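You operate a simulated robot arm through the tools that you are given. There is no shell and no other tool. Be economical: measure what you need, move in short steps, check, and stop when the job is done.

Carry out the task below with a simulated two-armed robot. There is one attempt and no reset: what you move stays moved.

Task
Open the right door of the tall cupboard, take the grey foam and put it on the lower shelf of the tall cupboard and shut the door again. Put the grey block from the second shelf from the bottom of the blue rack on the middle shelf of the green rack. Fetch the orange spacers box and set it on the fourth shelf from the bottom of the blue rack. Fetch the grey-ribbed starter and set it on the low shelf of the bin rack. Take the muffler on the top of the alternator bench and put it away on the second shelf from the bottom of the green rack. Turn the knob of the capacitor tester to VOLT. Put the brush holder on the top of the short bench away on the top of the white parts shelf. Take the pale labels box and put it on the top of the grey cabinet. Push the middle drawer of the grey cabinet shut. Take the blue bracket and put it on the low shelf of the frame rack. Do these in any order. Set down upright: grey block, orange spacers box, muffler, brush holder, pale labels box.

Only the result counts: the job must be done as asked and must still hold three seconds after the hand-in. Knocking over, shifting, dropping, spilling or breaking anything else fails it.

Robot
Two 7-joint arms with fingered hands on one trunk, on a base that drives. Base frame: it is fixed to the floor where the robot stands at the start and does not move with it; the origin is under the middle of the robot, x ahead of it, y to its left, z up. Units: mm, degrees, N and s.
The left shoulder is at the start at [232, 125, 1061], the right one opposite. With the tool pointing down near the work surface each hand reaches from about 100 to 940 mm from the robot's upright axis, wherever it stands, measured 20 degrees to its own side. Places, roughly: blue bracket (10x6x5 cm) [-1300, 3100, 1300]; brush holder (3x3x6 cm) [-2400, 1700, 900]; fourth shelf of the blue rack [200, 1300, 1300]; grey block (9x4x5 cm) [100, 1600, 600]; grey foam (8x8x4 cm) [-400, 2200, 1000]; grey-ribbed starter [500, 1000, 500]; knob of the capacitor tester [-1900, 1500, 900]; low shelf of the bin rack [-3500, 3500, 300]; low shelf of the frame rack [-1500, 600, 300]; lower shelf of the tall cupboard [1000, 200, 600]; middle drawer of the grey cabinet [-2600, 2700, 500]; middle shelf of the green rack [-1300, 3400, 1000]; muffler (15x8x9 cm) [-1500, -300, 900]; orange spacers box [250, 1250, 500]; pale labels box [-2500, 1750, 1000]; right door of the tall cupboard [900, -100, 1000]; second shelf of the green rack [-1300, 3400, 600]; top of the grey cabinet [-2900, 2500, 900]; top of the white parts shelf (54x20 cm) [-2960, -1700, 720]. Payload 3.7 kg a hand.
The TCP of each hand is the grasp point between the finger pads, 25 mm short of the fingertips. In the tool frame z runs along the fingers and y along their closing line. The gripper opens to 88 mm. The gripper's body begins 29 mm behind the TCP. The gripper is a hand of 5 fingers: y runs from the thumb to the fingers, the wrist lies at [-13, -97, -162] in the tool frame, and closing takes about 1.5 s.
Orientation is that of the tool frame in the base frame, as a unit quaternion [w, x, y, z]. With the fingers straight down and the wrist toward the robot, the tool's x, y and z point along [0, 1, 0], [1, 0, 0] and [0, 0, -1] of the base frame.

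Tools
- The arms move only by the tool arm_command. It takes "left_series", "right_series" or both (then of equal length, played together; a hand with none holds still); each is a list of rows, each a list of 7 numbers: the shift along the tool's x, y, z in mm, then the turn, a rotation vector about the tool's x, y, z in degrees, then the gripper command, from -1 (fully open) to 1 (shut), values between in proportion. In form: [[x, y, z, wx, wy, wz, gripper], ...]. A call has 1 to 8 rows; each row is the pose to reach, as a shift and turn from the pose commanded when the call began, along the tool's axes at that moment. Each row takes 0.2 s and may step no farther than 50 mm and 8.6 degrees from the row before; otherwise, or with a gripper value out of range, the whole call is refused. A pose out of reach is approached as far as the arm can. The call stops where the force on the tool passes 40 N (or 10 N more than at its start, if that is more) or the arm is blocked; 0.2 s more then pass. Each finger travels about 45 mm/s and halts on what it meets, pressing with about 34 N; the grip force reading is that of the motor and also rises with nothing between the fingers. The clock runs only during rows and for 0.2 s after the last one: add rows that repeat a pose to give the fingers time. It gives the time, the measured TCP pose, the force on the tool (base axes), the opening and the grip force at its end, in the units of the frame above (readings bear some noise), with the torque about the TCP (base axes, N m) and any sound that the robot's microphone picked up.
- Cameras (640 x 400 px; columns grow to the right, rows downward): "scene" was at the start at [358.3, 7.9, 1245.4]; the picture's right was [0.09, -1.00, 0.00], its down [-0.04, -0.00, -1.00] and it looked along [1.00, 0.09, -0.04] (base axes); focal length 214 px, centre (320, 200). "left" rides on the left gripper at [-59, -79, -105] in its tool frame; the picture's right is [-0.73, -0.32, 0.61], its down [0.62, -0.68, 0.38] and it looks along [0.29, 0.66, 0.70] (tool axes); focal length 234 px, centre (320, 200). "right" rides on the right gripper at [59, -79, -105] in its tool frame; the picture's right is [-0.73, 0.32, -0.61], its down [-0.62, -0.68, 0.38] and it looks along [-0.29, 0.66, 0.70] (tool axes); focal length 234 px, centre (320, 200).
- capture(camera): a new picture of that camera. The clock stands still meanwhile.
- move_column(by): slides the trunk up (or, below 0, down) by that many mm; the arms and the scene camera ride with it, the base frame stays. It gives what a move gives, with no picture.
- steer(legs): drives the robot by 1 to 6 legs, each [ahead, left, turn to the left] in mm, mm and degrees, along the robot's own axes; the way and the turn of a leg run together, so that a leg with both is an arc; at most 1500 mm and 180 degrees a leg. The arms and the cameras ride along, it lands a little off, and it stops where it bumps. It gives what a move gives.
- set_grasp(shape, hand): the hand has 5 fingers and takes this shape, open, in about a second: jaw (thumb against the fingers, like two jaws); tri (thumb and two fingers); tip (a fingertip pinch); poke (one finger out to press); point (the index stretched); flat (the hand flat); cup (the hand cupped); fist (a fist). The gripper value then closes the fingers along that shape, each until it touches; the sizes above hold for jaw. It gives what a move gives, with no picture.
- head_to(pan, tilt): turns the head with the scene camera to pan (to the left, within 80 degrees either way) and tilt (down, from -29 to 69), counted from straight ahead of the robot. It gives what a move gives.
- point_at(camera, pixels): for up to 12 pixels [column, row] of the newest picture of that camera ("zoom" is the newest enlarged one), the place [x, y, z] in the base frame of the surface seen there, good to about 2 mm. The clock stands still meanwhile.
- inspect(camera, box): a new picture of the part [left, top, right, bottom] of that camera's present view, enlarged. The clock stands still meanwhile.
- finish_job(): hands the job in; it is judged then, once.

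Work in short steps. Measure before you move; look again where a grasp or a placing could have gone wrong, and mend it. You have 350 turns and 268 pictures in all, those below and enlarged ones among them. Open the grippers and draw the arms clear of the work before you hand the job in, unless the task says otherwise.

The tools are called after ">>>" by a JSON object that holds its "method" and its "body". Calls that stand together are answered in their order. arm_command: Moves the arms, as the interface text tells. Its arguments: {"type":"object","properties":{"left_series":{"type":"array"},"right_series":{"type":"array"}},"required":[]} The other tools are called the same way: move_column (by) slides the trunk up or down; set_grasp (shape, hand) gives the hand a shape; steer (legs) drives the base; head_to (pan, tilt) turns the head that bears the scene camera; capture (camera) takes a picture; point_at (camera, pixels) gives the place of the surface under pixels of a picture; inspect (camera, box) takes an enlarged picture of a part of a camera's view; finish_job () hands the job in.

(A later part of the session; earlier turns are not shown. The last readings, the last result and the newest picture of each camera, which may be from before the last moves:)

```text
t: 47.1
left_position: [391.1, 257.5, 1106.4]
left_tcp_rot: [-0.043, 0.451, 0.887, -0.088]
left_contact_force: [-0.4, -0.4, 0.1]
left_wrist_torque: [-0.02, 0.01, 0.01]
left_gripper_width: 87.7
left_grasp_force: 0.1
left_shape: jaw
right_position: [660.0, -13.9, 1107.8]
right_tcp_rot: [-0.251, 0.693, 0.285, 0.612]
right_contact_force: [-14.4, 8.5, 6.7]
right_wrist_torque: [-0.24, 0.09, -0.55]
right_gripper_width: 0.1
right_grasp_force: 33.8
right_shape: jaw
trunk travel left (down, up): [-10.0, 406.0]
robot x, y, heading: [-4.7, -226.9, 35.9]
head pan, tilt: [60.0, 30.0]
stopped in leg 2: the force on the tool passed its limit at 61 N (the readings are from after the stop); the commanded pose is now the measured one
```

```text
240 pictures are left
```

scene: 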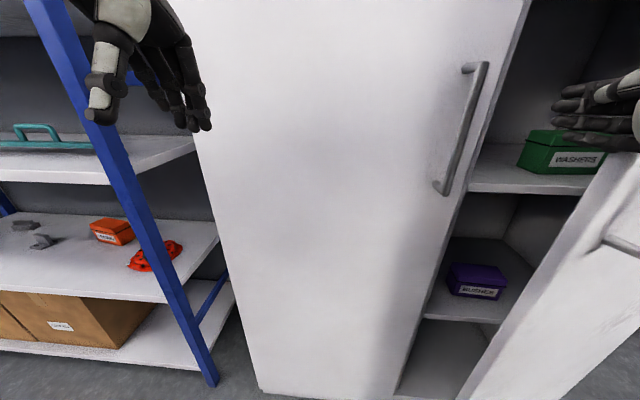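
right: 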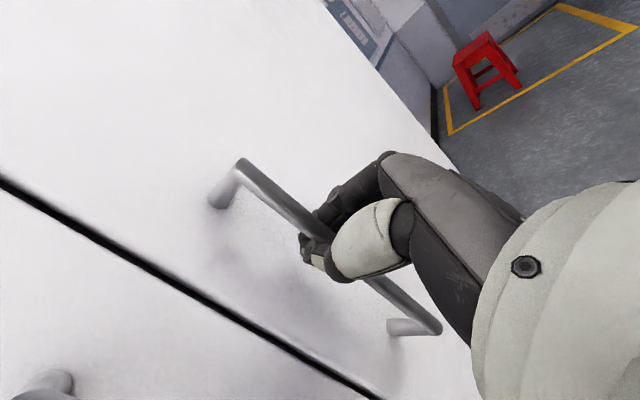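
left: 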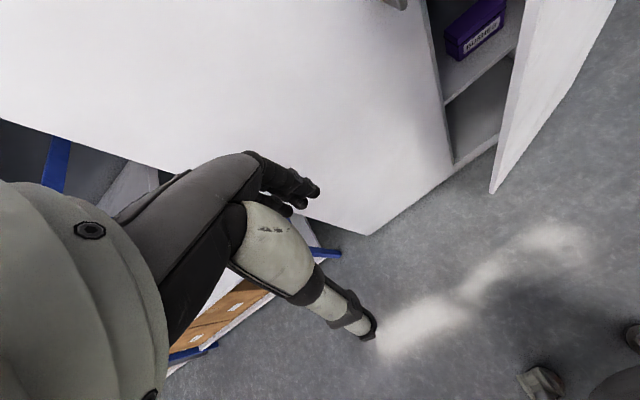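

The door met the hand with a speed shock. I sweep gently with the arm instead: right and slightly back.

>>> {"method": "arm_command", "body": {"right_series": [[0, 10, -2, 0, 0, 0, 1], [0, 25, -8, 0, 0, 0, 1], [0, 40, -16, 0, 0, 0, 1], [0, 55, -26, 0, 0, 0, 1], [0, 70, -38, 0, 0, 0, 1], [0, 85, -52, 0, 0, 0, 1], [0, 100, -66, 0, 0, 0, 1], [0, 115, -82, 0, 0, 0, 1]]}}

>>> {"method": "capture", "body": {"camera": "scene"}}

```text
t: 47.5
left_position: [388.8, 258.6, 1105.3]
left_tcp_rot: [-0.043, 0.45, 0.888, -0.088]
left_contact_force: [-0.2, -0.8, -0.4]
left_wrist_torque: [-0.01, 0.01, -0.02]
left_gripper_width: 87.9
left_grasp_force: 0.0
left_shape: jaw
right_position: [661.6, -11.9, 1108.9]
right_tcp_rot: [-0.254, 0.694, 0.292, 0.607]
right_contact_force: [-21.8, 14.3, 5.2]
right_wrist_torque: [-0.12, 0.1, -1.07]
right_gripper_width: 0.0
right_grasp_force: 34.3
right_shape: jaw
right hand out of reach, approached as far as the arm can: row 1
trunk travel left (down, up): [-10.0, 406.0]
robot x, y, heading: [-2.2, -219.5, 36.3]
head pan, tilt: [60.0, 30.0]
stopped in row 1 (right hand): the force on the tool passed its limit at 50 N (the readings are from after the stop); the commanded pose is now the measured one
```

```text
239 pictures are left
```

scene: 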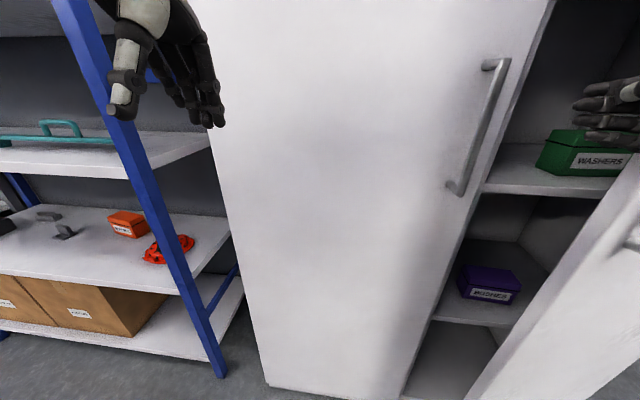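

The reaction points straight along the door's face because the fingers are yawed left and push the edge toward closing. I ease off left and yaw the hand about 40° right so the fingers hook behind the edge.

>>> {"method": "arm_command", "body": {"right_series": [[0, -25, 0, 0, 0, 0, 1], [0, -30, 10, -8, 0, 0, 1], [0, -30, 15, -16, 0, 0, 1], [0, -30, 15, -24, 0, 0, 1], [0, -30, 15, -32, 0, 0, 1], [0, -30, 15, -40, 0, 0, 1], [0, -30, 15, -40, 0, 0, 1]]}}

>>> {"method": "capture", "body": {"camera": "scene"}}

```text
t: 49.1
left_position: [392.6, 257.7, 1105.3]
left_tcp_rot: [-0.045, 0.451, 0.887, -0.088]
left_contact_force: [-0.2, 0.6, 0.1]
left_wrist_torque: [0.0, -0.04, 0.01]
left_gripper_width: 87.6
left_grasp_force: 0.0
left_shape: jaw
right_position: [731.8, -81.9, 1124.8]
right_tcp_rot: [-0.004, 0.74, 0.066, 0.669]
right_contact_force: [-0.1, 0.3, 0.7]
right_wrist_torque: [0.01, -0.02, -0.02]
right_gripper_width: 0.0
right_grasp_force: 34.1
right_shape: jaw
right hand out of reach, approached as far as the arm can: row 1, 3, 4, 5, 6, 7
trunk travel left (down, up): [-10.0, 406.0]
robot x, y, heading: [-3.9, -221.2, 36.2]
head pan, tilt: [60.0, 30.0]
```

```text
238 pictures are left
```

scene: 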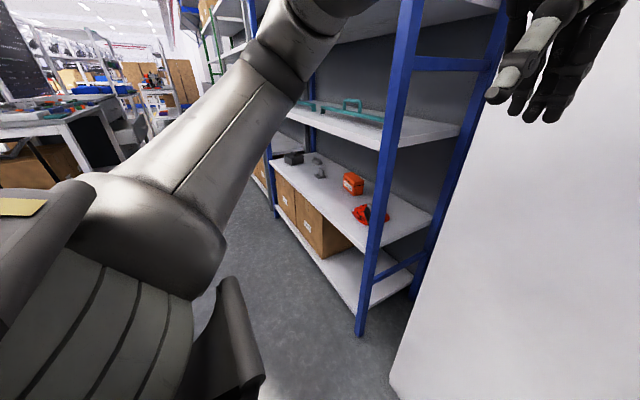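

The head is freed now (the right elbow had held it). I look ahead again.

>>> {"method": "head_to", "body": {"pan": -10, "tilt": 25}}

>>> {"method": "capture", "body": {"camera": "scene"}}

```text
t: 50.5
left_position: [392.8, 256.0, 1106.5]
left_tcp_rot: [-0.046, 0.451, 0.887, -0.088]
left_contact_force: [0.6, -0.1, 0.5]
left_wrist_torque: [-0.02, 0.04, -0.02]
left_gripper_width: 87.5
left_grasp_force: 0.1
left_shape: jaw
right_position: [732.6, -82.9, 1123.8]
right_tcp_rot: [-0.004, 0.741, 0.065, 0.669]
right_contact_force: [-0.8, 0.8, 0.0]
right_wrist_torque: [-0.02, 0.01, 0.0]
right_gripper_width: 0.0
right_grasp_force: 34.1
right_shape: jaw
trunk travel left (down, up): [-10.0, 406.0]
robot x, y, heading: [-5.5, -223.5, 36.2]
head pan, tilt: [-10.0, 25.0]
```

```text
237 pictures are left
```

scene: 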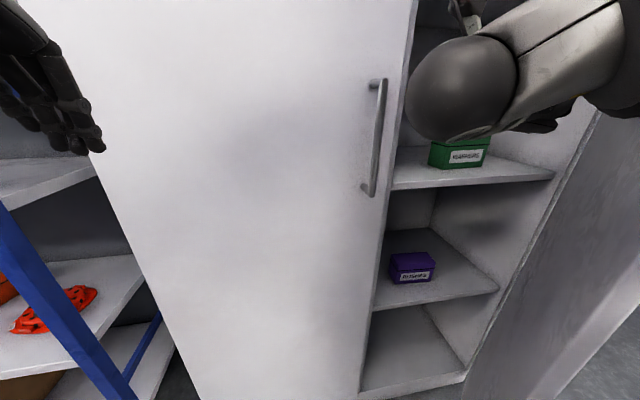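

The door has swung wide open. I measure the door and the lower shelf.

>>> {"method": "point_at", "body": {"camera": "scene", "pixels": [[500, 340], [560, 300], [610, 320], [560, 380], [412, 268], [400, 300], [480, 285], [460, 240], [430, 200], [433, 245], [432, 280]]}}

```text
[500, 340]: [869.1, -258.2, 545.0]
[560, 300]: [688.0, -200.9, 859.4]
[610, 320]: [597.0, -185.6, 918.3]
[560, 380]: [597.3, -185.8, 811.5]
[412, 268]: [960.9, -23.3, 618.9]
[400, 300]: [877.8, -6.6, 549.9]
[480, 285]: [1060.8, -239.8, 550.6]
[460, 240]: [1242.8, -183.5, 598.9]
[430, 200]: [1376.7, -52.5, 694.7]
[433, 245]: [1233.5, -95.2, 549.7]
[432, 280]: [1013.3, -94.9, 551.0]
```

The door is about 37° open. I push its inner face further with the right hand, sweeping along tool y.

>>> {"method": "arm_command", "body": {"right_series": [[0, 35, 0, 0, 0, 0, 1], [0, 70, 0, 0, 0, 0, 1], [0, 105, 0, 0, 0, 0, 1], [0, 140, 0, 0, 0, 0, 1], [0, 175, 0, 0, 0, 0, 1], [0, 210, -5, 0, 0, 0, 1], [0, 245, -10, 0, 0, 0, 1], [0, 280, -15, 0, 0, 0, 1]]}}

>>> {"method": "capture", "body": {"camera": "scene"}}

```text
t: 52.3
left_position: [392.6, 256.7, 1106.6]
left_tcp_rot: [-0.044, 0.451, 0.887, -0.087]
left_contact_force: [-0.2, -1.6, 0.1]
left_wrist_torque: [0.02, -0.01, -0.03]
left_gripper_width: 87.9
left_grasp_force: 0.2
left_shape: jaw
right_position: [743.0, -361.3, 1152.4]
right_tcp_rot: [-0.002, 0.74, 0.065, 0.67]
right_contact_force: [0.0, -0.1, -0.4]
right_wrist_torque: [-0.02, 0.0, -0.04]
right_gripper_width: 0.1
right_grasp_force: 33.8
right_shape: jaw
trunk travel left (down, up): [-10.0, 406.0]
robot x, y, heading: [-5.6, -226.8, 36.1]
head pan, tilt: [-10.0, 25.0]
```

```text
236 pictures are left
```

scene: 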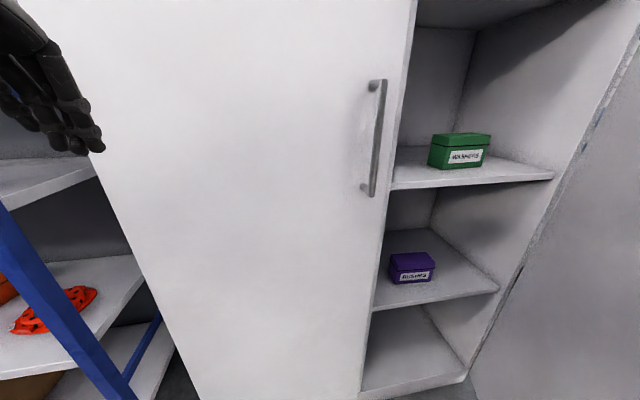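

The door is now wide open, ample room. I drive left and back away from it, then bring the right hand back to fingers-down.

>>> {"method": "steer", "body": {"legs": [[0, 120, 0], [-300, 0, 0]]}}

>>> {"method": "arm_command", "body": {"right_series": [[0, -15, 0, 5.39, -2.79, -5.71, -1], [0, -30, 0, 10.8, -5.6, -11.4, -1], [0, -45, 0, 16.2, -8.4, -17.1, -1], [0, -60, 0, 21.6, -11.2, -22.8, -1], [0, -75, 0, 27, -14, -28.5, -1], [0, -90, 0, 32.4, -16.7, -34.2, -1], [0, -105, 0, 37.8, -19.5, -40, -1], [0, -120, 0, 43.2, -22.3, -45.7, -1]]}}

>>> {"method": "arm_command", "body": {"right_series": [[0, 0, 0, 5.39, -2.79, -5.71, -1], [0, 0, 0, 10.8, -5.6, -11.4, -1], [0, 0, 0, 16.2, -8.4, -17.1, -1], [0, 0, 0, 21.6, -11.2, -22.8, -1], [0, 0, 0, 27, -14, -28.5, -1], [0, 0, 0, 32.4, -16.7, -34.2, -1], [0, 0, 0, 37.8, -19.5, -40, -1], [0, 0, 0, 43.2, -22.3, -45.7, -1]]}}

>>> {"method": "head_to", "body": {"pan": 45, "tilt": 20}}

>>> {"method": "capture", "body": {"camera": "scene"}}

```text
t: 55.0
left_position: [234.3, 286.5, 1104.8]
left_tcp_rot: [-0.043, 0.452, 0.887, -0.086]
left_contact_force: [0.9, 0.4, -0.1]
left_wrist_torque: [0.01, 0.0, -0.04]
left_gripper_width: 87.9
left_grasp_force: 0.1
left_shape: jaw
right_position: [584.0, -331.9, 1153.3]
right_tcp_rot: [0.0, 0.739, 0.064, 0.671]
right_contact_force: [0.9, 0.2, 0.2]
right_wrist_torque: [0.01, -0.02, 0.02]
right_gripper_width: 0.0
right_grasp_force: 34.1
right_shape: jaw
trunk travel left (down, up): [-10.0, 406.0]
robot x, y, heading: [-167.9, -193.7, 35.9]
head pan, tilt: [-10.0, 25.0]
stopped in leg 2: the robot was blocked; the commanded pose is now the measured one
```

```text
t: 56.8
left_position: [233.2, 285.4, 1107.7]
left_tcp_rot: [-0.043, 0.451, 0.887, -0.086]
left_contact_force: [0.2, 0.2, 0.2]
left_wrist_torque: [-0.03, 0.01, -0.03]
left_gripper_width: 88.0
left_grasp_force: 0.1
left_shape: jaw
right_position: [571.8, -212.6, 1144.5]
right_tcp_rot: [0.001, 0.716, 0.571, 0.402]
right_contact_force: [-0.2, 0.2, 0.5]
right_wrist_torque: [0.02, 0.02, 0.01]
right_gripper_width: 87.8
right_grasp_force: 0.1
right_shape: jaw
trunk travel left (down, up): [-10.0, 406.0]
robot x, y, heading: [-163.4, -195.6, 35.9]
head pan, tilt: [-10.0, 25.0]
```

```text
t: 58.6
left_position: [232.3, 284.6, 1108.3]
left_tcp_rot: [-0.043, 0.451, 0.887, -0.085]
left_contact_force: [0.2, 0.1, -0.2]
left_wrist_torque: [0.02, 0.03, 0.03]
left_gripper_width: 87.8
left_grasp_force: 0.0
left_shape: jaw
right_position: [571.4, -213.3, 1143.1]
right_tcp_rot: [0.002, 0.456, 0.89, 0.0]
right_contact_force: [0.6, -0.2, -0.9]
right_wrist_torque: [0.04, 0.01, 0.0]
right_gripper_width: 87.6
right_grasp_force: 0.1
right_shape: jaw
trunk travel left (down, up): [-10.0, 406.0]
robot x, y, heading: [-164.1, -195.6, 35.9]
head pan, tilt: [-10.0, 25.0]
```

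```text
t: 59.8
left_position: [233.9, 285.0, 1107.5]
left_tcp_rot: [-0.043, 0.452, 0.887, -0.086]
left_contact_force: [-0.3, -0.1, -0.2]
left_wrist_torque: [-0.02, 0.0, -0.02]
left_gripper_width: 87.8
left_grasp_force: 0.0
left_shape: jaw
right_position: [570.8, -213.8, 1143.7]
right_tcp_rot: [0.002, 0.458, 0.889, 0.002]
right_contact_force: [0.0, 0.5, -0.2]
right_wrist_torque: [-0.01, 0.01, 0.02]
right_gripper_width: 87.9
right_grasp_force: 0.1
right_shape: jaw
trunk travel left (down, up): [-10.0, 406.0]
robot x, y, heading: [-161.1, -197.2, 36.1]
head pan, tilt: [45.0, 20.0]
```

```text
235 pictures are left
```

scene: 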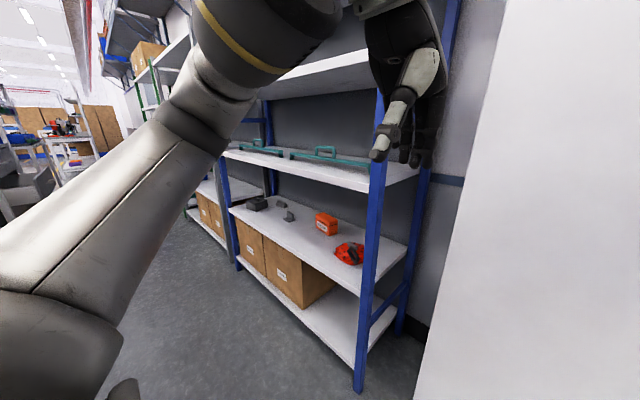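

In the aisle frame (a along (-0.58,0.81), b toward the shelving wall) the robot is at a≈-66, b≈-246, with an obstacle behind. I drive left along the aisle to the blue rack.

>>> {"method": "steer", "body": {"legs": [[30, 850, 0]]}}

>>> {"method": "head_to", "body": {"pan": 0, "tilt": 30}}

>>> {"method": "capture", "body": {"camera": "scene"}}

```text
t: 64.2
left_position: [-3.7, 636.8, 1108.2]
left_tcp_rot: [-0.042, 0.446, 0.89, -0.085]
left_contact_force: [0.4, 0.4, -0.6]
left_wrist_torque: [-0.01, 0.02, 0.02]
left_gripper_width: 88.2
left_grasp_force: 0.0
left_shape: jaw
right_position: [339.7, 141.0, 1143.3]
right_tcp_rot: [0.002, 0.453, 0.892, 0.001]
right_contact_force: [0.2, -0.2, -0.1]
right_wrist_torque: [0.01, -0.01, 0.03]
right_gripper_width: 87.9
right_grasp_force: 0.1
right_shape: jaw
trunk travel left (down, up): [-10.0, 406.0]
robot x, y, heading: [-393.8, 150.8, 36.6]
head pan, tilt: [45.0, 20.0]
stopped in leg 1: the robot was blocked; the commanded pose is now the measured one
```

```text
t: 65.3
left_position: [-5.5, 638.0, 1107.6]
left_tcp_rot: [-0.04, 0.446, 0.89, -0.087]
left_contact_force: [-0.2, 0.0, -1.0]
left_wrist_torque: [0.0, 0.0, -0.03]
left_gripper_width: 88.0
left_grasp_force: 0.0
left_shape: jaw
right_position: [339.9, 142.1, 1142.9]
right_tcp_rot: [0.003, 0.452, 0.892, 0.001]
right_contact_force: [-0.6, -0.1, 0.6]
right_wrist_torque: [0.0, -0.01, -0.01]
right_gripper_width: 87.8
right_grasp_force: 0.1
right_shape: jaw
trunk travel left (down, up): [-10.0, 406.0]
robot x, y, heading: [-395.6, 151.7, 36.6]
head pan, tilt: [0.0, 30.0]
```

```text
234 pictures are left
```

scene: 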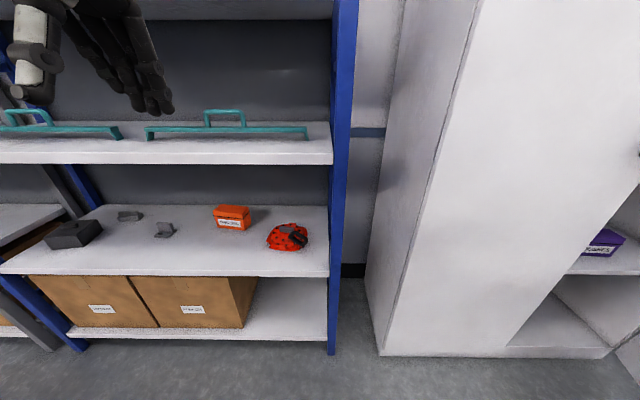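

Blocked again by something on the left-rear; moving closer to the shelves will clear it. First I measure the items on the second shelf.

>>> {"method": "point_at", "body": {"camera": "scene", "pixels": [[232, 212], [232, 230], [287, 237], [75, 232], [130, 215], [165, 230], [200, 265], [240, 150], [200, 140], [230, 330], [245, 112], [340, 200]]}}

>>> {"method": "inspect", "body": {"camera": "scene", "box": [30, 180, 330, 280]}}

```text
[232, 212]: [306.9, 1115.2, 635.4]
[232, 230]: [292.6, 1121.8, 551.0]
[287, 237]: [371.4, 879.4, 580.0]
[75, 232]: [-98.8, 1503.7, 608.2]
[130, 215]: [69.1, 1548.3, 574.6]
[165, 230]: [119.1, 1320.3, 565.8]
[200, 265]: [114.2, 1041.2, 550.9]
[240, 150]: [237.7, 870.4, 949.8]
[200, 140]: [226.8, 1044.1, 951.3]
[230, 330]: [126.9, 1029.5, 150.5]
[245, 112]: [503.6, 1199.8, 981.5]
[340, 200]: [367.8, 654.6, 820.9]
```

```text
2.13 times, centred on (180, 230) of scene
```

zoom: 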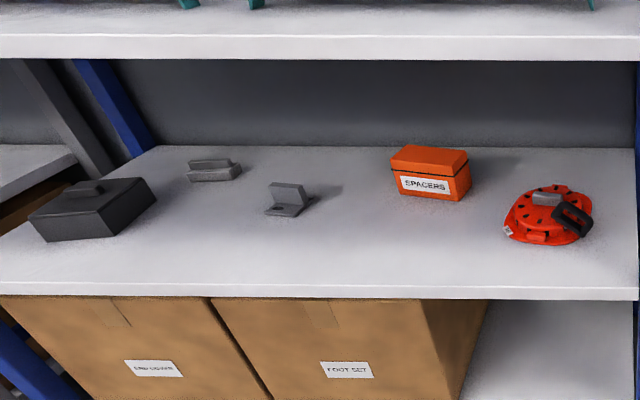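

The stepped grey block is at (69,1548,575), the spacers box at (307,1115), and the red pull-starter with a grey rib at (371,879). I retract both hands before moving up to the rack.

>>> {"method": "arm_command", "body": {"left_series": [[0, -40, 0, 0, 0, 0, -1], [0, -80, 0, 0, 0, 0, -1], [0, -120, 0, 0, 0, 0, -1], [0, -160, 0, 0, 0, 0, -1], [0, -200, 0, 0, 0, 0, -1], [0, -230, 0, 0, 0, 0, -1]], "right_series": [[25, -40, 0, 0, 0, 0, -1], [50, -80, 0, 0, 0, 0, -1], [75, -120, 0, 0, 0, 0, -1], [100, -160, 0, 0, 0, 0, -1], [125, -200, 0, 0, 0, 0, -1], [150, -230, 0, 0, 0, 0, -1]]}}

>>> {"method": "steer", "body": {"legs": [[440, 0, -0.9], [0, 170, 0]]}}

>>> {"method": "capture", "body": {"camera": "scene"}}

```text
t: 66.4
left_position: [-108.5, 559.4, 1062.3]
left_tcp_rot: [-0.033, 0.442, 0.892, -0.088]
left_contact_force: [9.1, -2.7, 12.5]
left_wrist_torque: [-0.07, 1.36, 0.32]
left_gripper_width: 87.7
left_grasp_force: 0.1
left_shape: jaw
left hand out of reach, approached as far as the arm can: row 1, 2, 3, 4, 5
right_position: [143.1, 130.4, 1141.8]
right_tcp_rot: [0.003, 0.453, 0.891, 0.001]
right_contact_force: [0.3, 0.4, -0.3]
right_wrist_torque: [-0.03, 0.04, 0.02]
right_gripper_width: 87.6
right_grasp_force: 0.0
right_shape: jaw
trunk travel left (down, up): [-10.0, 406.0]
robot x, y, heading: [-396.8, 152.8, 36.5]
head pan, tilt: [0.0, 30.0]
stopped in row 5 (left hand): the force on the tool passed its limit at 79 N (the readings are from after the stop); the commanded pose is now the measured one
```

```text
t: 69.1
left_position: [251.6, 804.5, 1063.8]
left_tcp_rot: [-0.033, 0.453, 0.887, -0.087]
left_contact_force: [6.5, 0.3, 10.1]
left_wrist_torque: [-0.21, 1.2, 0.14]
left_gripper_width: 87.9
left_grasp_force: 0.1
left_shape: jaw
right_position: [487.5, 368.1, 1144.0]
right_tcp_rot: [0.006, 0.463, 0.886, 0.0]
right_contact_force: [-22.0, -11.8, 0.1]
right_wrist_torque: [0.11, -0.27, -0.07]
right_gripper_width: 84.7
right_grasp_force: 0.0
right_shape: jaw
trunk travel left (down, up): [-10.0, 406.0]
robot x, y, heading: [-42.2, 408.1, 35.0]
head pan, tilt: [0.0, 30.0]
stopped in leg 1: the force on the tool passed its limit at 44 N (the readings are from after the stop); the commanded pose is now the measured one
```

```text
232 pictures are left
```

scene: 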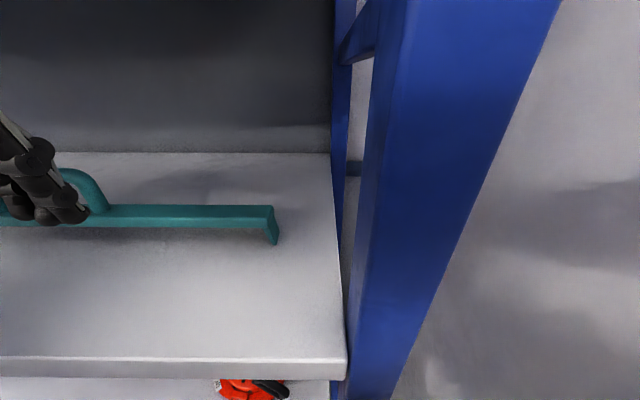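

The right fingers touched the cupboard front and the left arm is in a cramped pose. I back up, shift left, and relax the left arm.

>>> {"method": "steer", "body": {"legs": [[-110, 0, 0], [0, 170, 0.7]]}}

>>> {"method": "arm_command", "body": {"left_series": [[20, 30, -10, 0, 0, 0, -1], [40, 60, -20, 0, 0, 0, -1], [60, 80, -30, 0, 0, 0, -1]]}}

>>> {"method": "capture", "body": {"camera": "scene"}}

```text
t: 72.1
left_position: [57.7, 888.5, 1062.2]
left_tcp_rot: [-0.035, 0.448, 0.889, -0.088]
left_contact_force: [7.7, 5.9, 13.8]
left_wrist_torque: [-0.78, 1.33, -0.14]
left_gripper_width: 87.9
left_grasp_force: 0.0
left_shape: jaw
right_position: [299.7, 454.6, 1142.7]
right_tcp_rot: [0.006, 0.458, 0.889, -0.001]
right_contact_force: [0.1, 1.6, -0.2]
right_wrist_torque: [0.01, 0.0, 0.0]
right_gripper_width: 87.8
right_grasp_force: 0.0
right_shape: jaw
trunk travel left (down, up): [-10.0, 406.0]
robot x, y, heading: [-234.6, 486.8, 36.3]
head pan, tilt: [0.0, 30.0]
```

```text
t: 72.9
left_position: [91.3, 987.1, 1076.5]
left_tcp_rot: [-0.034, 0.448, 0.889, -0.089]
left_contact_force: [0.9, -0.1, 0.2]
left_wrist_torque: [0.01, 0.01, -0.03]
left_gripper_width: 87.7
left_grasp_force: 0.2
left_shape: jaw
right_position: [300.9, 455.4, 1141.9]
right_tcp_rot: [0.005, 0.458, 0.889, -0.001]
right_contact_force: [-0.5, -0.2, 0.6]
right_wrist_torque: [0.01, -0.01, -0.02]
right_gripper_width: 88.0
right_grasp_force: 0.1
right_shape: jaw
trunk travel left (down, up): [-10.0, 406.0]
robot x, y, heading: [-236.9, 486.8, 36.0]
head pan, tilt: [0.0, 30.0]
```

```text
231 pictures are left
```

scene: 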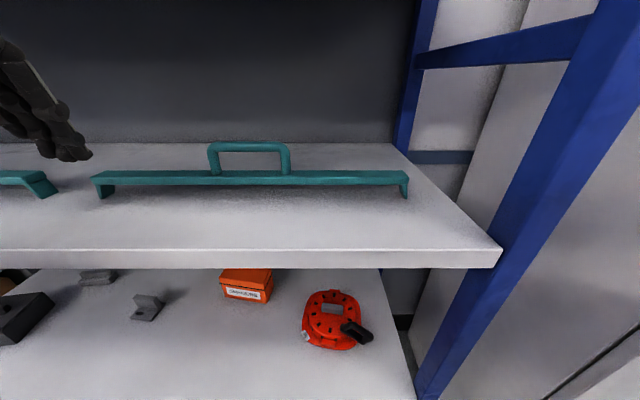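

Spacers and starter are in clear view. I zoom in and measure both precisely.

>>> {"method": "inspect", "body": {"camera": "scene", "box": [200, 250, 400, 375]}}

>>> {"method": "point_at", "body": {"camera": "scene", "pixels": [[223, 273], [272, 275], [225, 290], [267, 299], [246, 275], [247, 296], [332, 308], [332, 295], [355, 333], [334, 345], [305, 338], [300, 265]]}}

```text
3.20 times, centred on (300, 312) of scene
```

zoom: 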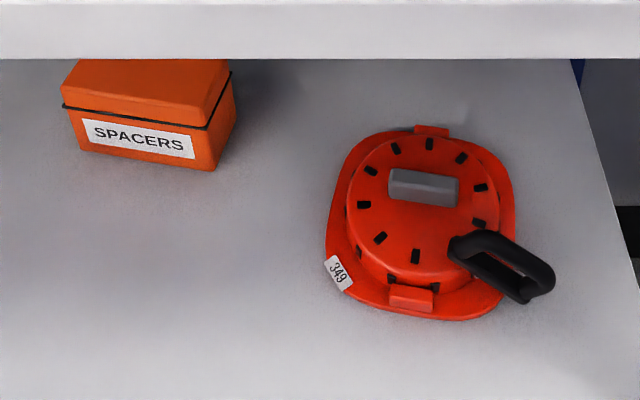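

```text
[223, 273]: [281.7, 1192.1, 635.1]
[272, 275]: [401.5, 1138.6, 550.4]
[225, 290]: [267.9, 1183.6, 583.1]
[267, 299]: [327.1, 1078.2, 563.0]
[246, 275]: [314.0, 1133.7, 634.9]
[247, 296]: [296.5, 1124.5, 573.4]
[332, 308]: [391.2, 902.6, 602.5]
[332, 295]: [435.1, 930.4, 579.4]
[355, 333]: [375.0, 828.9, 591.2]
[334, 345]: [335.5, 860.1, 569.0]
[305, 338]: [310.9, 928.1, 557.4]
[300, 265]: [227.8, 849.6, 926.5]
```

I measure the box top's corners and the starter's grey rib in the zoomed picture.

>>> {"method": "point_at", "body": {"camera": "zoom", "pixels": [[66, 96], [204, 122], [226, 68], [90, 64], [392, 180], [455, 184], [424, 174], [424, 190], [424, 200], [424, 212], [392, 196], [455, 200]]}}

```text
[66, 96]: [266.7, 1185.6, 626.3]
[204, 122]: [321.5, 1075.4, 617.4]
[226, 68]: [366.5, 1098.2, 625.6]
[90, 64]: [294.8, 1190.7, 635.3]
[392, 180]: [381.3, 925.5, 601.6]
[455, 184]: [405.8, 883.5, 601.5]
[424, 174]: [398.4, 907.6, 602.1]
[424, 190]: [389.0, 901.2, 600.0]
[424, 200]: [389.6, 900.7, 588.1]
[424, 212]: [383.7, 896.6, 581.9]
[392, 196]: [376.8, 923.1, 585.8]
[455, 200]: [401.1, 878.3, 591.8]
```

Rib of the starter: centre (394,905), top z 602. Spacers box: centre (316,1142), 123×50 mm, top z 635. I back 60 mm, level the left hand, yaw it to the box, and lower it.

>>> {"method": "steer", "body": {"legs": [[-60, 0, 0]]}}

>>> {"method": "arm_command", "body": {"left_series": [[0, 0, 0, -5.5, 0, 4.7, -1], [0, 0, 0, -10.9, 0, 9.4, -1], [0, 0, 0, -10.9, 0, 9.4, -1]]}}

>>> {"method": "arm_command", "body": {"left_series": [[0, -5, 50, 0, 0, 0, -1], [0, -10, 99, 0, 0, 0, -1], [0, -10, 148, 0, 0, 0, -1], [0, -10, 197, 0, 0, 0, -1], [0, -10, 246, 0, 0, 0, -1], [0, -10, 295, 0, 0, 0, -1], [0, -10, 344, 0, 0, 0, -1], [0, -10, 393, 0, 0, 0, -1]]}}

>>> {"method": "capture", "body": {"camera": "left"}}

```text
t: 73.8
left_position: [40.9, 950.2, 1076.2]
left_tcp_rot: [-0.035, 0.449, 0.889, -0.087]
left_contact_force: [-0.2, -0.1, -0.5]
left_wrist_torque: [0.0, -0.04, 0.01]
left_gripper_width: 87.8
left_grasp_force: 0.0
left_shape: jaw
right_position: [252.2, 419.0, 1141.9]
right_tcp_rot: [0.006, 0.458, 0.889, 0.0]
right_contact_force: [0.0, -0.3, 0.1]
right_wrist_torque: [0.0, -0.02, -0.06]
right_gripper_width: 87.6
right_grasp_force: 0.2
right_shape: jaw
trunk travel left (down, up): [-10.0, 406.0]
robot x, y, heading: [-278.8, 453.0, 36.1]
head pan, tilt: [0.0, 30.0]
```

```text
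t: 74.6
left_position: [42.3, 950.3, 1076.6]
left_tcp_rot: [0.015, 0.52, 0.854, -0.004]
left_contact_force: [0.6, -0.2, 0.4]
left_wrist_torque: [0.0, 0.01, -0.01]
left_gripper_width: 88.1
left_grasp_force: 0.0
left_shape: jaw
right_position: [253.2, 419.6, 1142.8]
right_tcp_rot: [0.005, 0.458, 0.889, -0.001]
right_contact_force: [0.6, 0.0, -1.0]
right_wrist_torque: [0.03, -0.01, -0.01]
right_gripper_width: 87.9
right_grasp_force: 0.1
right_shape: jaw
trunk travel left (down, up): [-10.0, 406.0]
robot x, y, heading: [-283.9, 450.3, 36.0]
head pan, tilt: [0.0, 30.0]
```

```text
refused: row 1 steps farther than a row can; nothing moved
```

```text
229 pictures are left
```

left: 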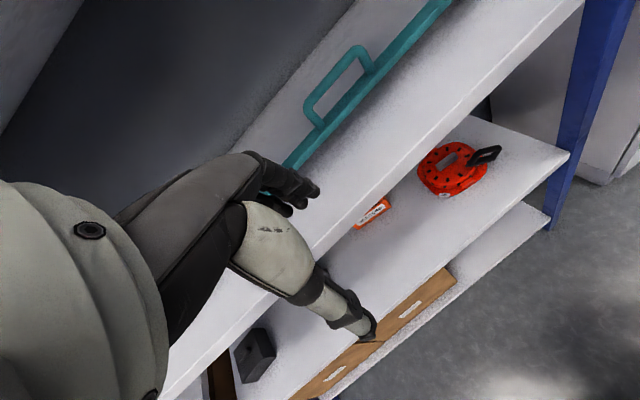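

The hand is level, yaw right. I descend in front of the shelf edge (row steps under 50 mm).

>>> {"method": "arm_command", "body": {"left_series": [[0, -15, 45, 0, 0, 0, -1], [0, -25, 94, 0, 0, 0, -1], [0, -25, 143, 0, 0, 0, -1], [0, -25, 192, 0, 0, 0, -1], [0, -25, 241, 0, 0, 0, -1], [0, -25, 290, 0, 0, 0, -1], [0, -25, 339, 0, 0, 0, -1], [0, -25, 388, 0, 0, 0, -1]]}}

>>> {"method": "capture", "body": {"camera": "scene"}}

```text
t: 75.7
left_position: [63.7, 985.9, 903.5]
left_tcp_rot: [0.013, 0.525, 0.851, -0.01]
left_contact_force: [-29.7, -22.2, 2.7]
left_wrist_torque: [0.49, -0.56, 0.16]
left_gripper_width: 84.5
left_grasp_force: 0.1
left_shape: jaw
left hand out of reach, approached as far as the arm can: row 2, 3, 4, 5
right_position: [248.0, 419.3, 1143.1]
right_tcp_rot: [0.005, 0.457, 0.89, 0.001]
right_contact_force: [0.1, 0.8, -0.1]
right_wrist_torque: [-0.01, -0.01, -0.02]
right_gripper_width: 87.7
right_grasp_force: 0.1
right_shape: jaw
trunk travel left (down, up): [-10.0, 406.0]
robot x, y, heading: [-287.9, 449.3, 36.3]
head pan, tilt: [0.0, 30.0]
stopped in row 5 (left hand): the force on the tool passed its limit at 48 N (the readings are from after the stop); the commanded pose is now the measured one
```

```text
228 pictures are left
```

scene: 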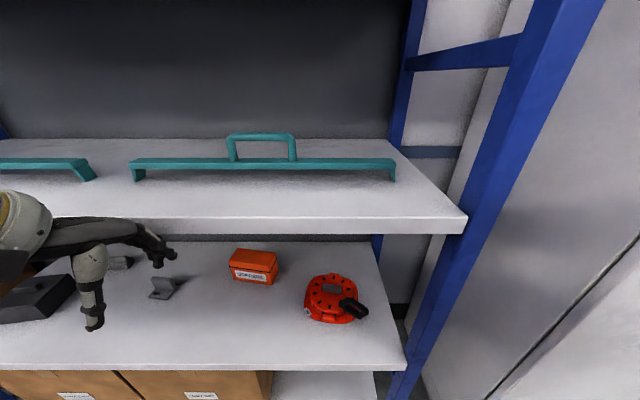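

The arm cannot fold closer than this while passing shoulder height, so the fingers touched the shelf edge. I back off the base 110 mm, then finish the descent.

>>> {"method": "steer", "body": {"legs": [[-110, 0, 0]]}}

>>> {"method": "arm_command", "body": {"left_series": [[0, 0, 48, 0, 0, 0, -1], [0, 0, 96, 0, 0, 0, -1], [0, 0, 144, 0, 0, 0, -1], [0, 0, 192, 0, 0, 0, -1], [0, 0, 232, 0, 0, 0, -1], [0, 0, 232, 0, 0, 0, -1]]}}

>>> {"method": "capture", "body": {"camera": "scene"}}

```text
t: 76.9
left_position: [-19.2, 924.5, 903.6]
left_tcp_rot: [0.014, 0.523, 0.852, -0.008]
left_contact_force: [-0.3, 1.0, 0.4]
left_wrist_torque: [-0.01, 0.0, -0.03]
left_gripper_width: 87.8
left_grasp_force: 0.1
left_shape: jaw
right_position: [163.1, 355.6, 1142.3]
right_tcp_rot: [0.005, 0.457, 0.889, 0.0]
right_contact_force: [0.6, 0.3, 0.3]
right_wrist_torque: [0.02, -0.03, -0.01]
right_gripper_width: 87.7
right_grasp_force: 0.1
right_shape: jaw
trunk travel left (down, up): [-10.0, 406.0]
robot x, y, heading: [-374.6, 385.0, 36.2]
head pan, tilt: [0.0, 30.0]
```

```text
t: 78.3
left_position: [-14.1, 918.6, 667.8]
left_tcp_rot: [0.014, 0.523, 0.852, -0.008]
left_contact_force: [-0.1, -0.4, 0.2]
left_wrist_torque: [-0.03, -0.02, -0.04]
left_gripper_width: 87.7
left_grasp_force: 0.0
left_shape: jaw
left hand out of reach, approached as far as the arm can: row 1, 2, 3
right_position: [164.3, 356.2, 1142.1]
right_tcp_rot: [0.006, 0.457, 0.889, -0.001]
right_contact_force: [0.4, 0.4, 0.3]
right_wrist_torque: [0.01, 0.01, 0.03]
right_gripper_width: 87.8
right_grasp_force: 0.1
right_shape: jaw
trunk travel left (down, up): [-10.0, 406.0]
robot x, y, heading: [-370.1, 387.4, 36.1]
head pan, tilt: [0.0, 30.0]
```

```text
227 pictures are left
```

scene: 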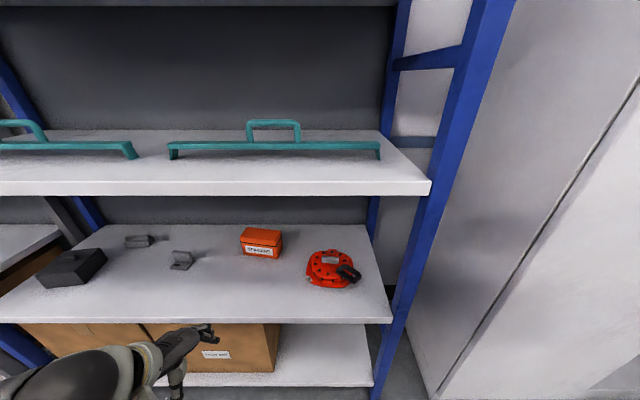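

The hand is at z 668, in front of the shelf, with the forearm low. I drive forward 160 mm and then extend over the box.

>>> {"method": "steer", "body": {"legs": [[160, 0, 0]]}}

>>> {"method": "arm_command", "body": {"left_series": [[4, 45, 0, 0, 0, 0, -1], [8, 90, 0, 0, 0, 0, -1], [12, 130, 0, 0, 0, 0, -1], [17, 165, 0, 0, 0, 0, -1], [20, 200, 0, 0, 0, 0, -1], [20, 200, 0, 0, 0, 0, -1]]}}

>>> {"method": "capture", "body": {"camera": "scene"}}

>>> {"method": "capture", "body": {"camera": "left"}}

```text
t: 79.7
left_position: [110.7, 1010.8, 668.0]
left_tcp_rot: [0.014, 0.523, 0.852, -0.009]
left_contact_force: [0.7, 0.6, 0.0]
left_wrist_torque: [0.0, -0.02, -0.02]
left_gripper_width: 87.7
left_grasp_force: 0.0
left_shape: jaw
right_position: [289.5, 448.4, 1141.6]
right_tcp_rot: [0.005, 0.456, 0.89, -0.002]
right_contact_force: [-0.5, 0.8, -0.4]
right_wrist_torque: [-0.01, 0.02, 0.0]
right_gripper_width: 87.8
right_grasp_force: 0.0
right_shape: jaw
trunk travel left (down, up): [-10.0, 406.0]
robot x, y, heading: [-248.6, 476.7, 36.0]
head pan, tilt: [0.0, 30.0]
```

```text
t: 81.1
left_position: [278.3, 1118.6, 667.2]
left_tcp_rot: [0.013, 0.523, 0.852, -0.009]
left_contact_force: [0.3, -0.1, 0.4]
left_wrist_torque: [-0.01, 0.03, 0.01]
left_gripper_width: 87.7
left_grasp_force: 0.0
left_shape: jaw
right_position: [287.8, 447.4, 1142.7]
right_tcp_rot: [0.005, 0.457, 0.89, -0.002]
right_contact_force: [0.7, -0.4, -0.2]
right_wrist_torque: [-0.01, 0.02, 0.02]
right_gripper_width: 87.7
right_grasp_force: 0.0
right_shape: jaw
trunk travel left (down, up): [-10.0, 406.0]
robot x, y, heading: [-247.5, 475.2, 36.2]
head pan, tilt: [0.0, 30.0]
```

```text
226 pictures are left
```

scene: 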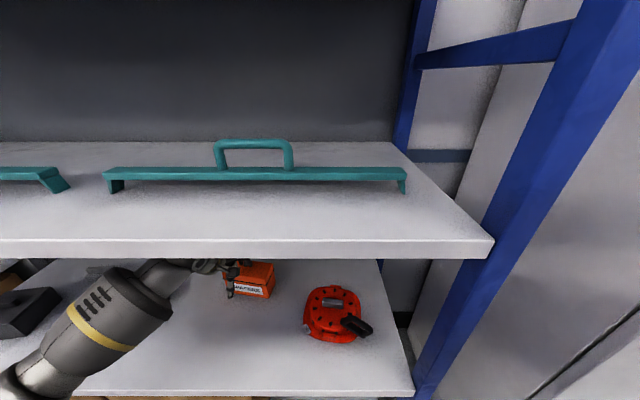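

```text
225 pictures are left
```

left: 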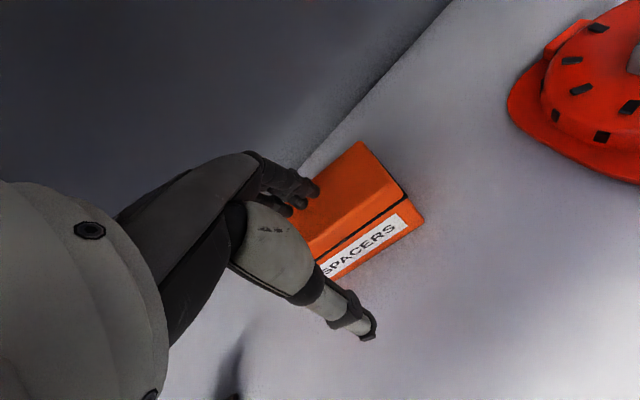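

The hand hovers short of the box by 44 mm along tool y. I finish the approach, lower to z 612 and close.

>>> {"method": "arm_command", "body": {"left_series": [[3, 30, 0, 0, 0, 0, -1], [3, 44, 0, 0, 0, 0, -1], [3, 44, 15, 0, 0, 0, -1], [3, 44, 30, 0, 0, 0, -1], [3, 44, 45, 0, 0, 0, -1], [3, 44, 55, 0, 0, 0, -1], [3, 44, 55, 0, 0, 0, -1]]}}

>>> {"method": "capture", "body": {"camera": "left"}}

```text
t: 82.7
left_position: [317.0, 1140.5, 612.8]
left_tcp_rot: [0.015, 0.523, 0.852, -0.008]
left_contact_force: [1.6, 0.3, 7.8]
left_wrist_torque: [0.13, -0.04, -0.03]
left_gripper_width: 87.9
left_grasp_force: 0.0
left_shape: jaw
right_position: [287.7, 447.8, 1143.6]
right_tcp_rot: [0.006, 0.456, 0.89, -0.001]
right_contact_force: [-0.1, 0.3, -0.7]
right_wrist_torque: [-0.01, -0.02, -0.01]
right_gripper_width: 87.8
right_grasp_force: 0.0
right_shape: jaw
trunk travel left (down, up): [-10.0, 406.0]
robot x, y, heading: [-246.4, 476.5, 36.1]
head pan, tilt: [0.0, 30.0]
```

```text
224 pictures are left
```

left: 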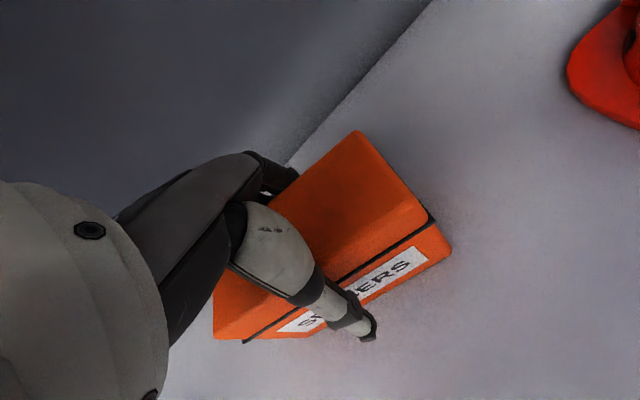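

The box lies between thumb and fingers with slight palm contact. I raise 5 mm, close, and lift 20 mm.

>>> {"method": "arm_command", "body": {"left_series": [[0, 0, -5, 0, 0, 0, -1], [0, 0, -5, 0, 0, 0, 1], [0, 0, -5, 0, 0, 0, 1], [0, 0, -5, 0, 0, 0, 1], [0, 0, -5, 0, 0, 0, 1], [0, 0, -5, 0, 0, 0, 1], [0, 0, -5, 0, 0, 0, 1], [0, 0, -25, 0, 0, 0, 1]]}}

>>> {"method": "capture", "body": {"camera": "left"}}

```text
t: 84.5
left_position: [316.3, 1142.1, 637.0]
left_tcp_rot: [0.013, 0.523, 0.852, -0.009]
left_contact_force: [-0.7, 0.3, -3.3]
left_wrist_torque: [0.02, -0.01, 0.01]
left_gripper_width: 63.0
left_grasp_force: 34.2
left_shape: jaw
right_position: [288.4, 448.2, 1140.8]
right_tcp_rot: [0.006, 0.456, 0.89, 0.0]
right_contact_force: [0.6, 1.3, 0.5]
right_wrist_torque: [-0.02, -0.03, 0.0]
right_gripper_width: 87.6
right_grasp_force: 0.1
right_shape: jaw
trunk travel left (down, up): [-10.0, 406.0]
robot x, y, heading: [-249.0, 475.8, 36.3]
head pan, tilt: [0.0, 30.0]
```

```text
223 pictures are left
```

left: 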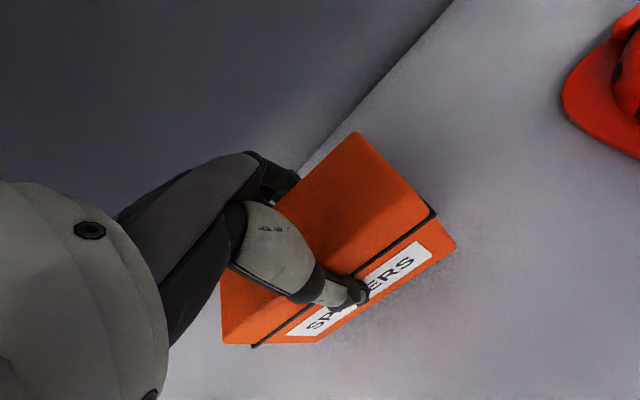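

The box is held (63 mm). I draw it straight out, back off the base, and raise the trunk.

>>> {"method": "arm_command", "body": {"left_series": [[-3, -40, -15, 0, 0, 0, 1], [-7, -85, -20, 0, 0, 0, 1], [-11, -130, -20, 0, 0, 0, 1], [-15, -170, -20, 0, 0, 0, 1], [-20, -210, -20, 0, 0, 0, 1], [-22, -235, -20, 0, 0, 0, 1]]}}

>>> {"method": "steer", "body": {"legs": [[-200, 0, 0]]}}

>>> {"method": "move_column", "body": {"by": 400}}

>>> {"method": "capture", "body": {"camera": "scene"}}

```text
t: 85.9
left_position: [116.0, 1017.5, 657.2]
left_tcp_rot: [0.014, 0.522, 0.853, -0.009]
left_contact_force: [-0.7, -0.9, -3.7]
left_wrist_torque: [0.02, -0.02, 0.02]
left_gripper_width: 62.5
left_grasp_force: 34.5
left_shape: jaw
right_position: [288.4, 447.1, 1143.3]
right_tcp_rot: [0.005, 0.456, 0.89, 0.0]
right_contact_force: [0.8, 0.1, 0.5]
right_wrist_torque: [-0.04, 0.04, 0.0]
right_gripper_width: 87.7
right_grasp_force: 0.1
right_shape: jaw
trunk travel left (down, up): [-10.0, 406.0]
robot x, y, heading: [-242.8, 473.5, 36.5]
head pan, tilt: [0.0, 30.0]
```

```text
t: 87.5
left_position: [-46.9, 900.4, 655.7]
left_tcp_rot: [0.014, 0.522, 0.853, -0.009]
left_contact_force: [0.2, 0.8, -3.5]
left_wrist_torque: [-0.01, -0.02, 0.0]
left_gripper_width: 62.6
left_grasp_force: 33.9
left_shape: jaw
right_position: [127.8, 332.2, 1142.8]
right_tcp_rot: [0.005, 0.455, 0.891, 0.0]
right_contact_force: [-1.0, 0.5, 0.6]
right_wrist_torque: [0.0, 0.01, 0.04]
right_gripper_width: 87.7
right_grasp_force: 0.1
right_shape: jaw
trunk travel left (down, up): [-10.0, 406.0]
robot x, y, heading: [-408.0, 361.1, 36.4]
head pan, tilt: [0.0, 30.0]
```

```text
t: 91.4
left_position: [-46.8, 901.1, 1056.2]
left_tcp_rot: [0.012, 0.522, 0.853, -0.009]
left_contact_force: [0.0, 0.2, -3.2]
left_wrist_torque: [-0.03, 0.02, 0.04]
left_gripper_width: 62.3
left_grasp_force: 33.5
left_shape: jaw
right_position: [127.8, 332.3, 1541.1]
right_tcp_rot: [0.005, 0.455, 0.89, -0.002]
right_contact_force: [-0.2, 0.3, -0.9]
right_wrist_torque: [0.0, 0.01, -0.01]
right_gripper_width: 87.6
right_grasp_force: 0.0
right_shape: jaw
trunk travel left (down, up): [-410.0, 6.0]
robot x, y, heading: [-407.4, 356.7, 36.3]
head pan, tilt: [0.0, 30.0]
```

```text
222 pictures are left
```

scene: 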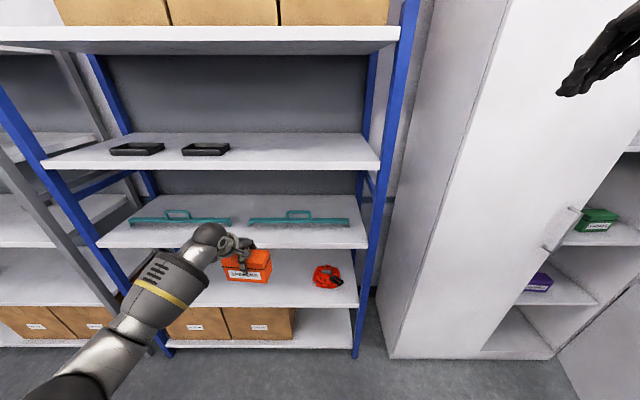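

The fourth shelf (with two black trays) has free room on its right half. I measure it and the trays, plus the block.

>>> {"method": "point_at", "body": {"camera": "scene", "pixels": [[300, 145], [300, 160], [228, 150], [205, 153], [340, 140], [300, 135], [280, 158], [240, 40]]}}

```text
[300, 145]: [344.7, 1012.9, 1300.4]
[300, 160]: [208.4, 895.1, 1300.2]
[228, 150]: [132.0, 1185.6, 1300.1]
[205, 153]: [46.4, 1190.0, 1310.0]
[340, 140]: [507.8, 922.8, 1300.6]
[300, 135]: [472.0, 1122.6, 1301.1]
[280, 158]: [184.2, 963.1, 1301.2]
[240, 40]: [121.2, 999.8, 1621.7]
```

Shelf level is 1300. I raise the left hand to z≈1390, then drive so that the box comes over a spot near the front, (254,983).

>>> {"method": "arm_command", "body": {"left_series": [[0, 0, -45, 0, 0, 0, 1], [0, 0, -90, 0, 0, 0, 1], [0, 0, -135, 0, 0, 0, 1], [0, 0, -180, 0, 0, 0, 1], [0, 0, -225, 0, 0, 0, 1], [0, 0, -270, 0, 0, 0, 1], [0, 0, -315, 0, 0, 0, 1], [0, 0, -337, 0, 0, 0, 1]]}}

>>> {"method": "steer", "body": {"legs": [[120, -109, 0]]}}

>>> {"method": "capture", "body": {"camera": "scene"}}

```text
t: 93.2
left_position: [-51.3, 910.0, 1391.9]
left_tcp_rot: [0.014, 0.522, 0.853, -0.01]
left_contact_force: [0.4, 1.3, -3.5]
left_wrist_torque: [-0.03, -0.01, -0.01]
left_gripper_width: 61.9
left_grasp_force: 33.7
left_shape: jaw
right_position: [126.8, 331.5, 1542.8]
right_tcp_rot: [0.005, 0.455, 0.891, -0.001]
right_contact_force: [-0.3, 0.5, 0.7]
right_wrist_torque: [-0.02, 0.0, 0.02]
right_gripper_width: 87.8
right_grasp_force: 0.0
right_shape: jaw
trunk travel left (down, up): [-410.0, 6.0]
robot x, y, heading: [-404.3, 360.7, 36.4]
head pan, tilt: [0.0, 30.0]
```

```text
t: 94.8
left_position: [108.5, 894.9, 1392.1]
left_tcp_rot: [0.014, 0.522, 0.853, -0.01]
left_contact_force: [0.1, 0.1, -3.1]
left_wrist_torque: [-0.03, -0.02, -0.01]
left_gripper_width: 61.8
left_grasp_force: 33.8
left_shape: jaw
right_position: [287.2, 315.9, 1543.0]
right_tcp_rot: [0.005, 0.455, 0.89, -0.001]
right_contact_force: [0.7, 0.0, -0.4]
right_wrist_torque: [-0.02, 0.03, 0.0]
right_gripper_width: 87.8
right_grasp_force: 0.0
right_shape: jaw
trunk travel left (down, up): [-410.0, 6.0]
robot x, y, heading: [-248.4, 347.3, 36.2]
head pan, tilt: [0.0, 30.0]
```

```text
221 pictures are left
```

scene: 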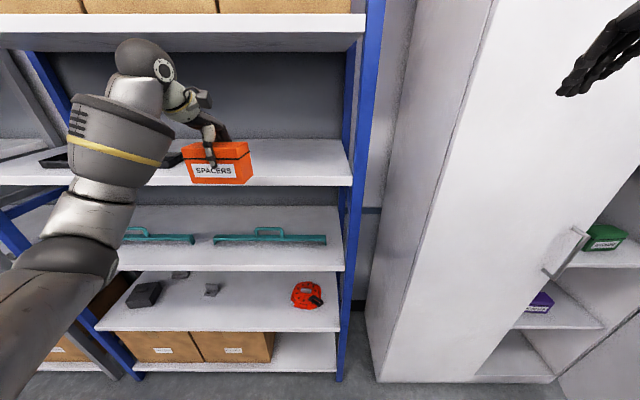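

The box is level with the fourth shelf. I drive 168 mm forward so it sits just inside the front edge.

>>> {"method": "steer", "body": {"legs": [[168, -8, 0]]}}

>>> {"method": "capture", "body": {"camera": "scene"}}

>>> {"method": "capture", "body": {"camera": "left"}}

```text
t: 96.2
left_position: [248.0, 984.8, 1391.4]
left_tcp_rot: [0.014, 0.523, 0.852, -0.009]
left_contact_force: [0.2, 0.4, -2.6]
left_wrist_torque: [-0.01, -0.01, 0.0]
left_gripper_width: 61.7
left_grasp_force: 34.7
left_shape: jaw
right_position: [426.3, 406.3, 1542.7]
right_tcp_rot: [0.005, 0.457, 0.889, -0.001]
right_contact_force: [0.2, -0.1, 0.0]
right_wrist_torque: [0.03, 0.04, -0.01]
right_gripper_width: 88.0
right_grasp_force: 0.1
right_shape: jaw
trunk travel left (down, up): [-410.0, 6.0]
robot x, y, heading: [-109.6, 434.7, 36.2]
head pan, tilt: [0.0, 30.0]
```

```text
220 pictures are left
```

scene: 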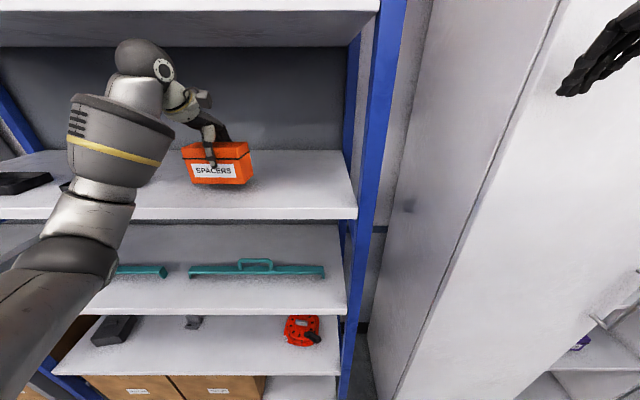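

```text
219 pictures are left
```

left: 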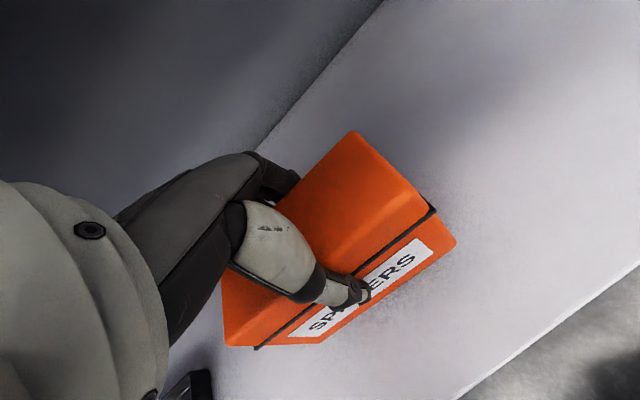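

The box is over the shelf with its front inside the edge. I lower 22–26 mm gently to touch, then open.

>>> {"method": "arm_command", "body": {"left_series": [[0, 0, 10, 0, 0, 0, 1], [0, 0, 16, 0, 0, 0, 1], [0, 0, 20, 0, 0, 0, 1], [0, 0, 23, 0, 0, 0, 1], [0, 0, 23, 0, 0, 0, 1]]}}

```text
t: 97.4
left_position: [248.2, 982.8, 1370.3]
left_tcp_rot: [0.014, 0.524, 0.852, -0.008]
left_contact_force: [0.2, -0.3, -1.5]
left_wrist_torque: [0.11, -0.01, 0.0]
left_gripper_width: 62.0
left_grasp_force: 34.4
left_shape: jaw
right_position: [425.9, 405.2, 1542.1]
right_tcp_rot: [0.005, 0.457, 0.889, -0.001]
right_contact_force: [0.1, 0.4, 0.3]
right_wrist_torque: [0.01, -0.01, 0.0]
right_gripper_width: 87.9
right_grasp_force: 0.1
right_shape: jaw
trunk travel left (down, up): [-410.0, 6.0]
robot x, y, heading: [-111.0, 435.3, 36.2]
head pan, tilt: [0.0, 30.0]
```

The weight reading has halved, so the box is touching. I lower 2 mm more, open, and lift away.

>>> {"method": "arm_command", "body": {"left_series": [[0, 0, 2, 0, 0, 0, 1], [0, 0, 2, 0, 0, 0, 0], [0, 0, 2, 0, 0, 0, -1], [0, 0, 2, 0, 0, 0, -1], [0, 0, 0, 0, 0, 0, -1], [0, 0, -30, 0, 0, 0, -1], [0, 0, -62, 0, 0, 0, -1], [0, 0, -62, 0, 0, 0, -1]]}}

>>> {"method": "capture", "body": {"camera": "left"}}

```text
t: 99.2
left_position: [244.8, 985.2, 1418.2]
left_tcp_rot: [0.007, 0.524, 0.852, -0.017]
left_contact_force: [0.4, 0.1, 0.1]
left_wrist_torque: [-0.01, -0.03, 0.02]
left_gripper_width: 88.0
left_grasp_force: 0.0
left_shape: jaw
right_position: [421.8, 404.6, 1542.6]
right_tcp_rot: [0.007, 0.456, 0.89, -0.001]
right_contact_force: [-0.3, 0.1, 0.5]
right_wrist_torque: [0.0, 0.0, 0.0]
right_gripper_width: 87.7
right_grasp_force: 0.0
right_shape: jaw
trunk travel left (down, up): [-410.0, 6.0]
robot x, y, heading: [-110.3, 438.4, 36.1]
head pan, tilt: [0.0, 30.0]
```

```text
218 pictures are left
```

left: 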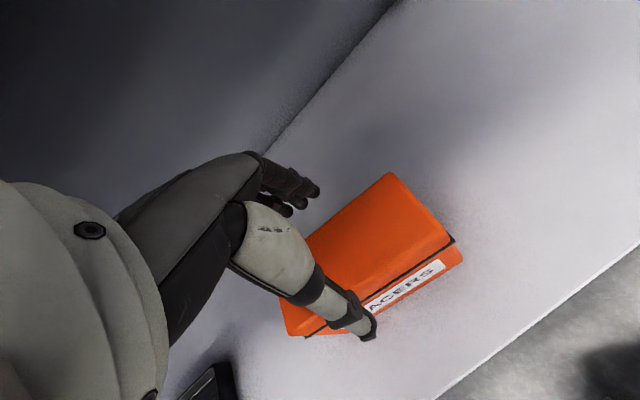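

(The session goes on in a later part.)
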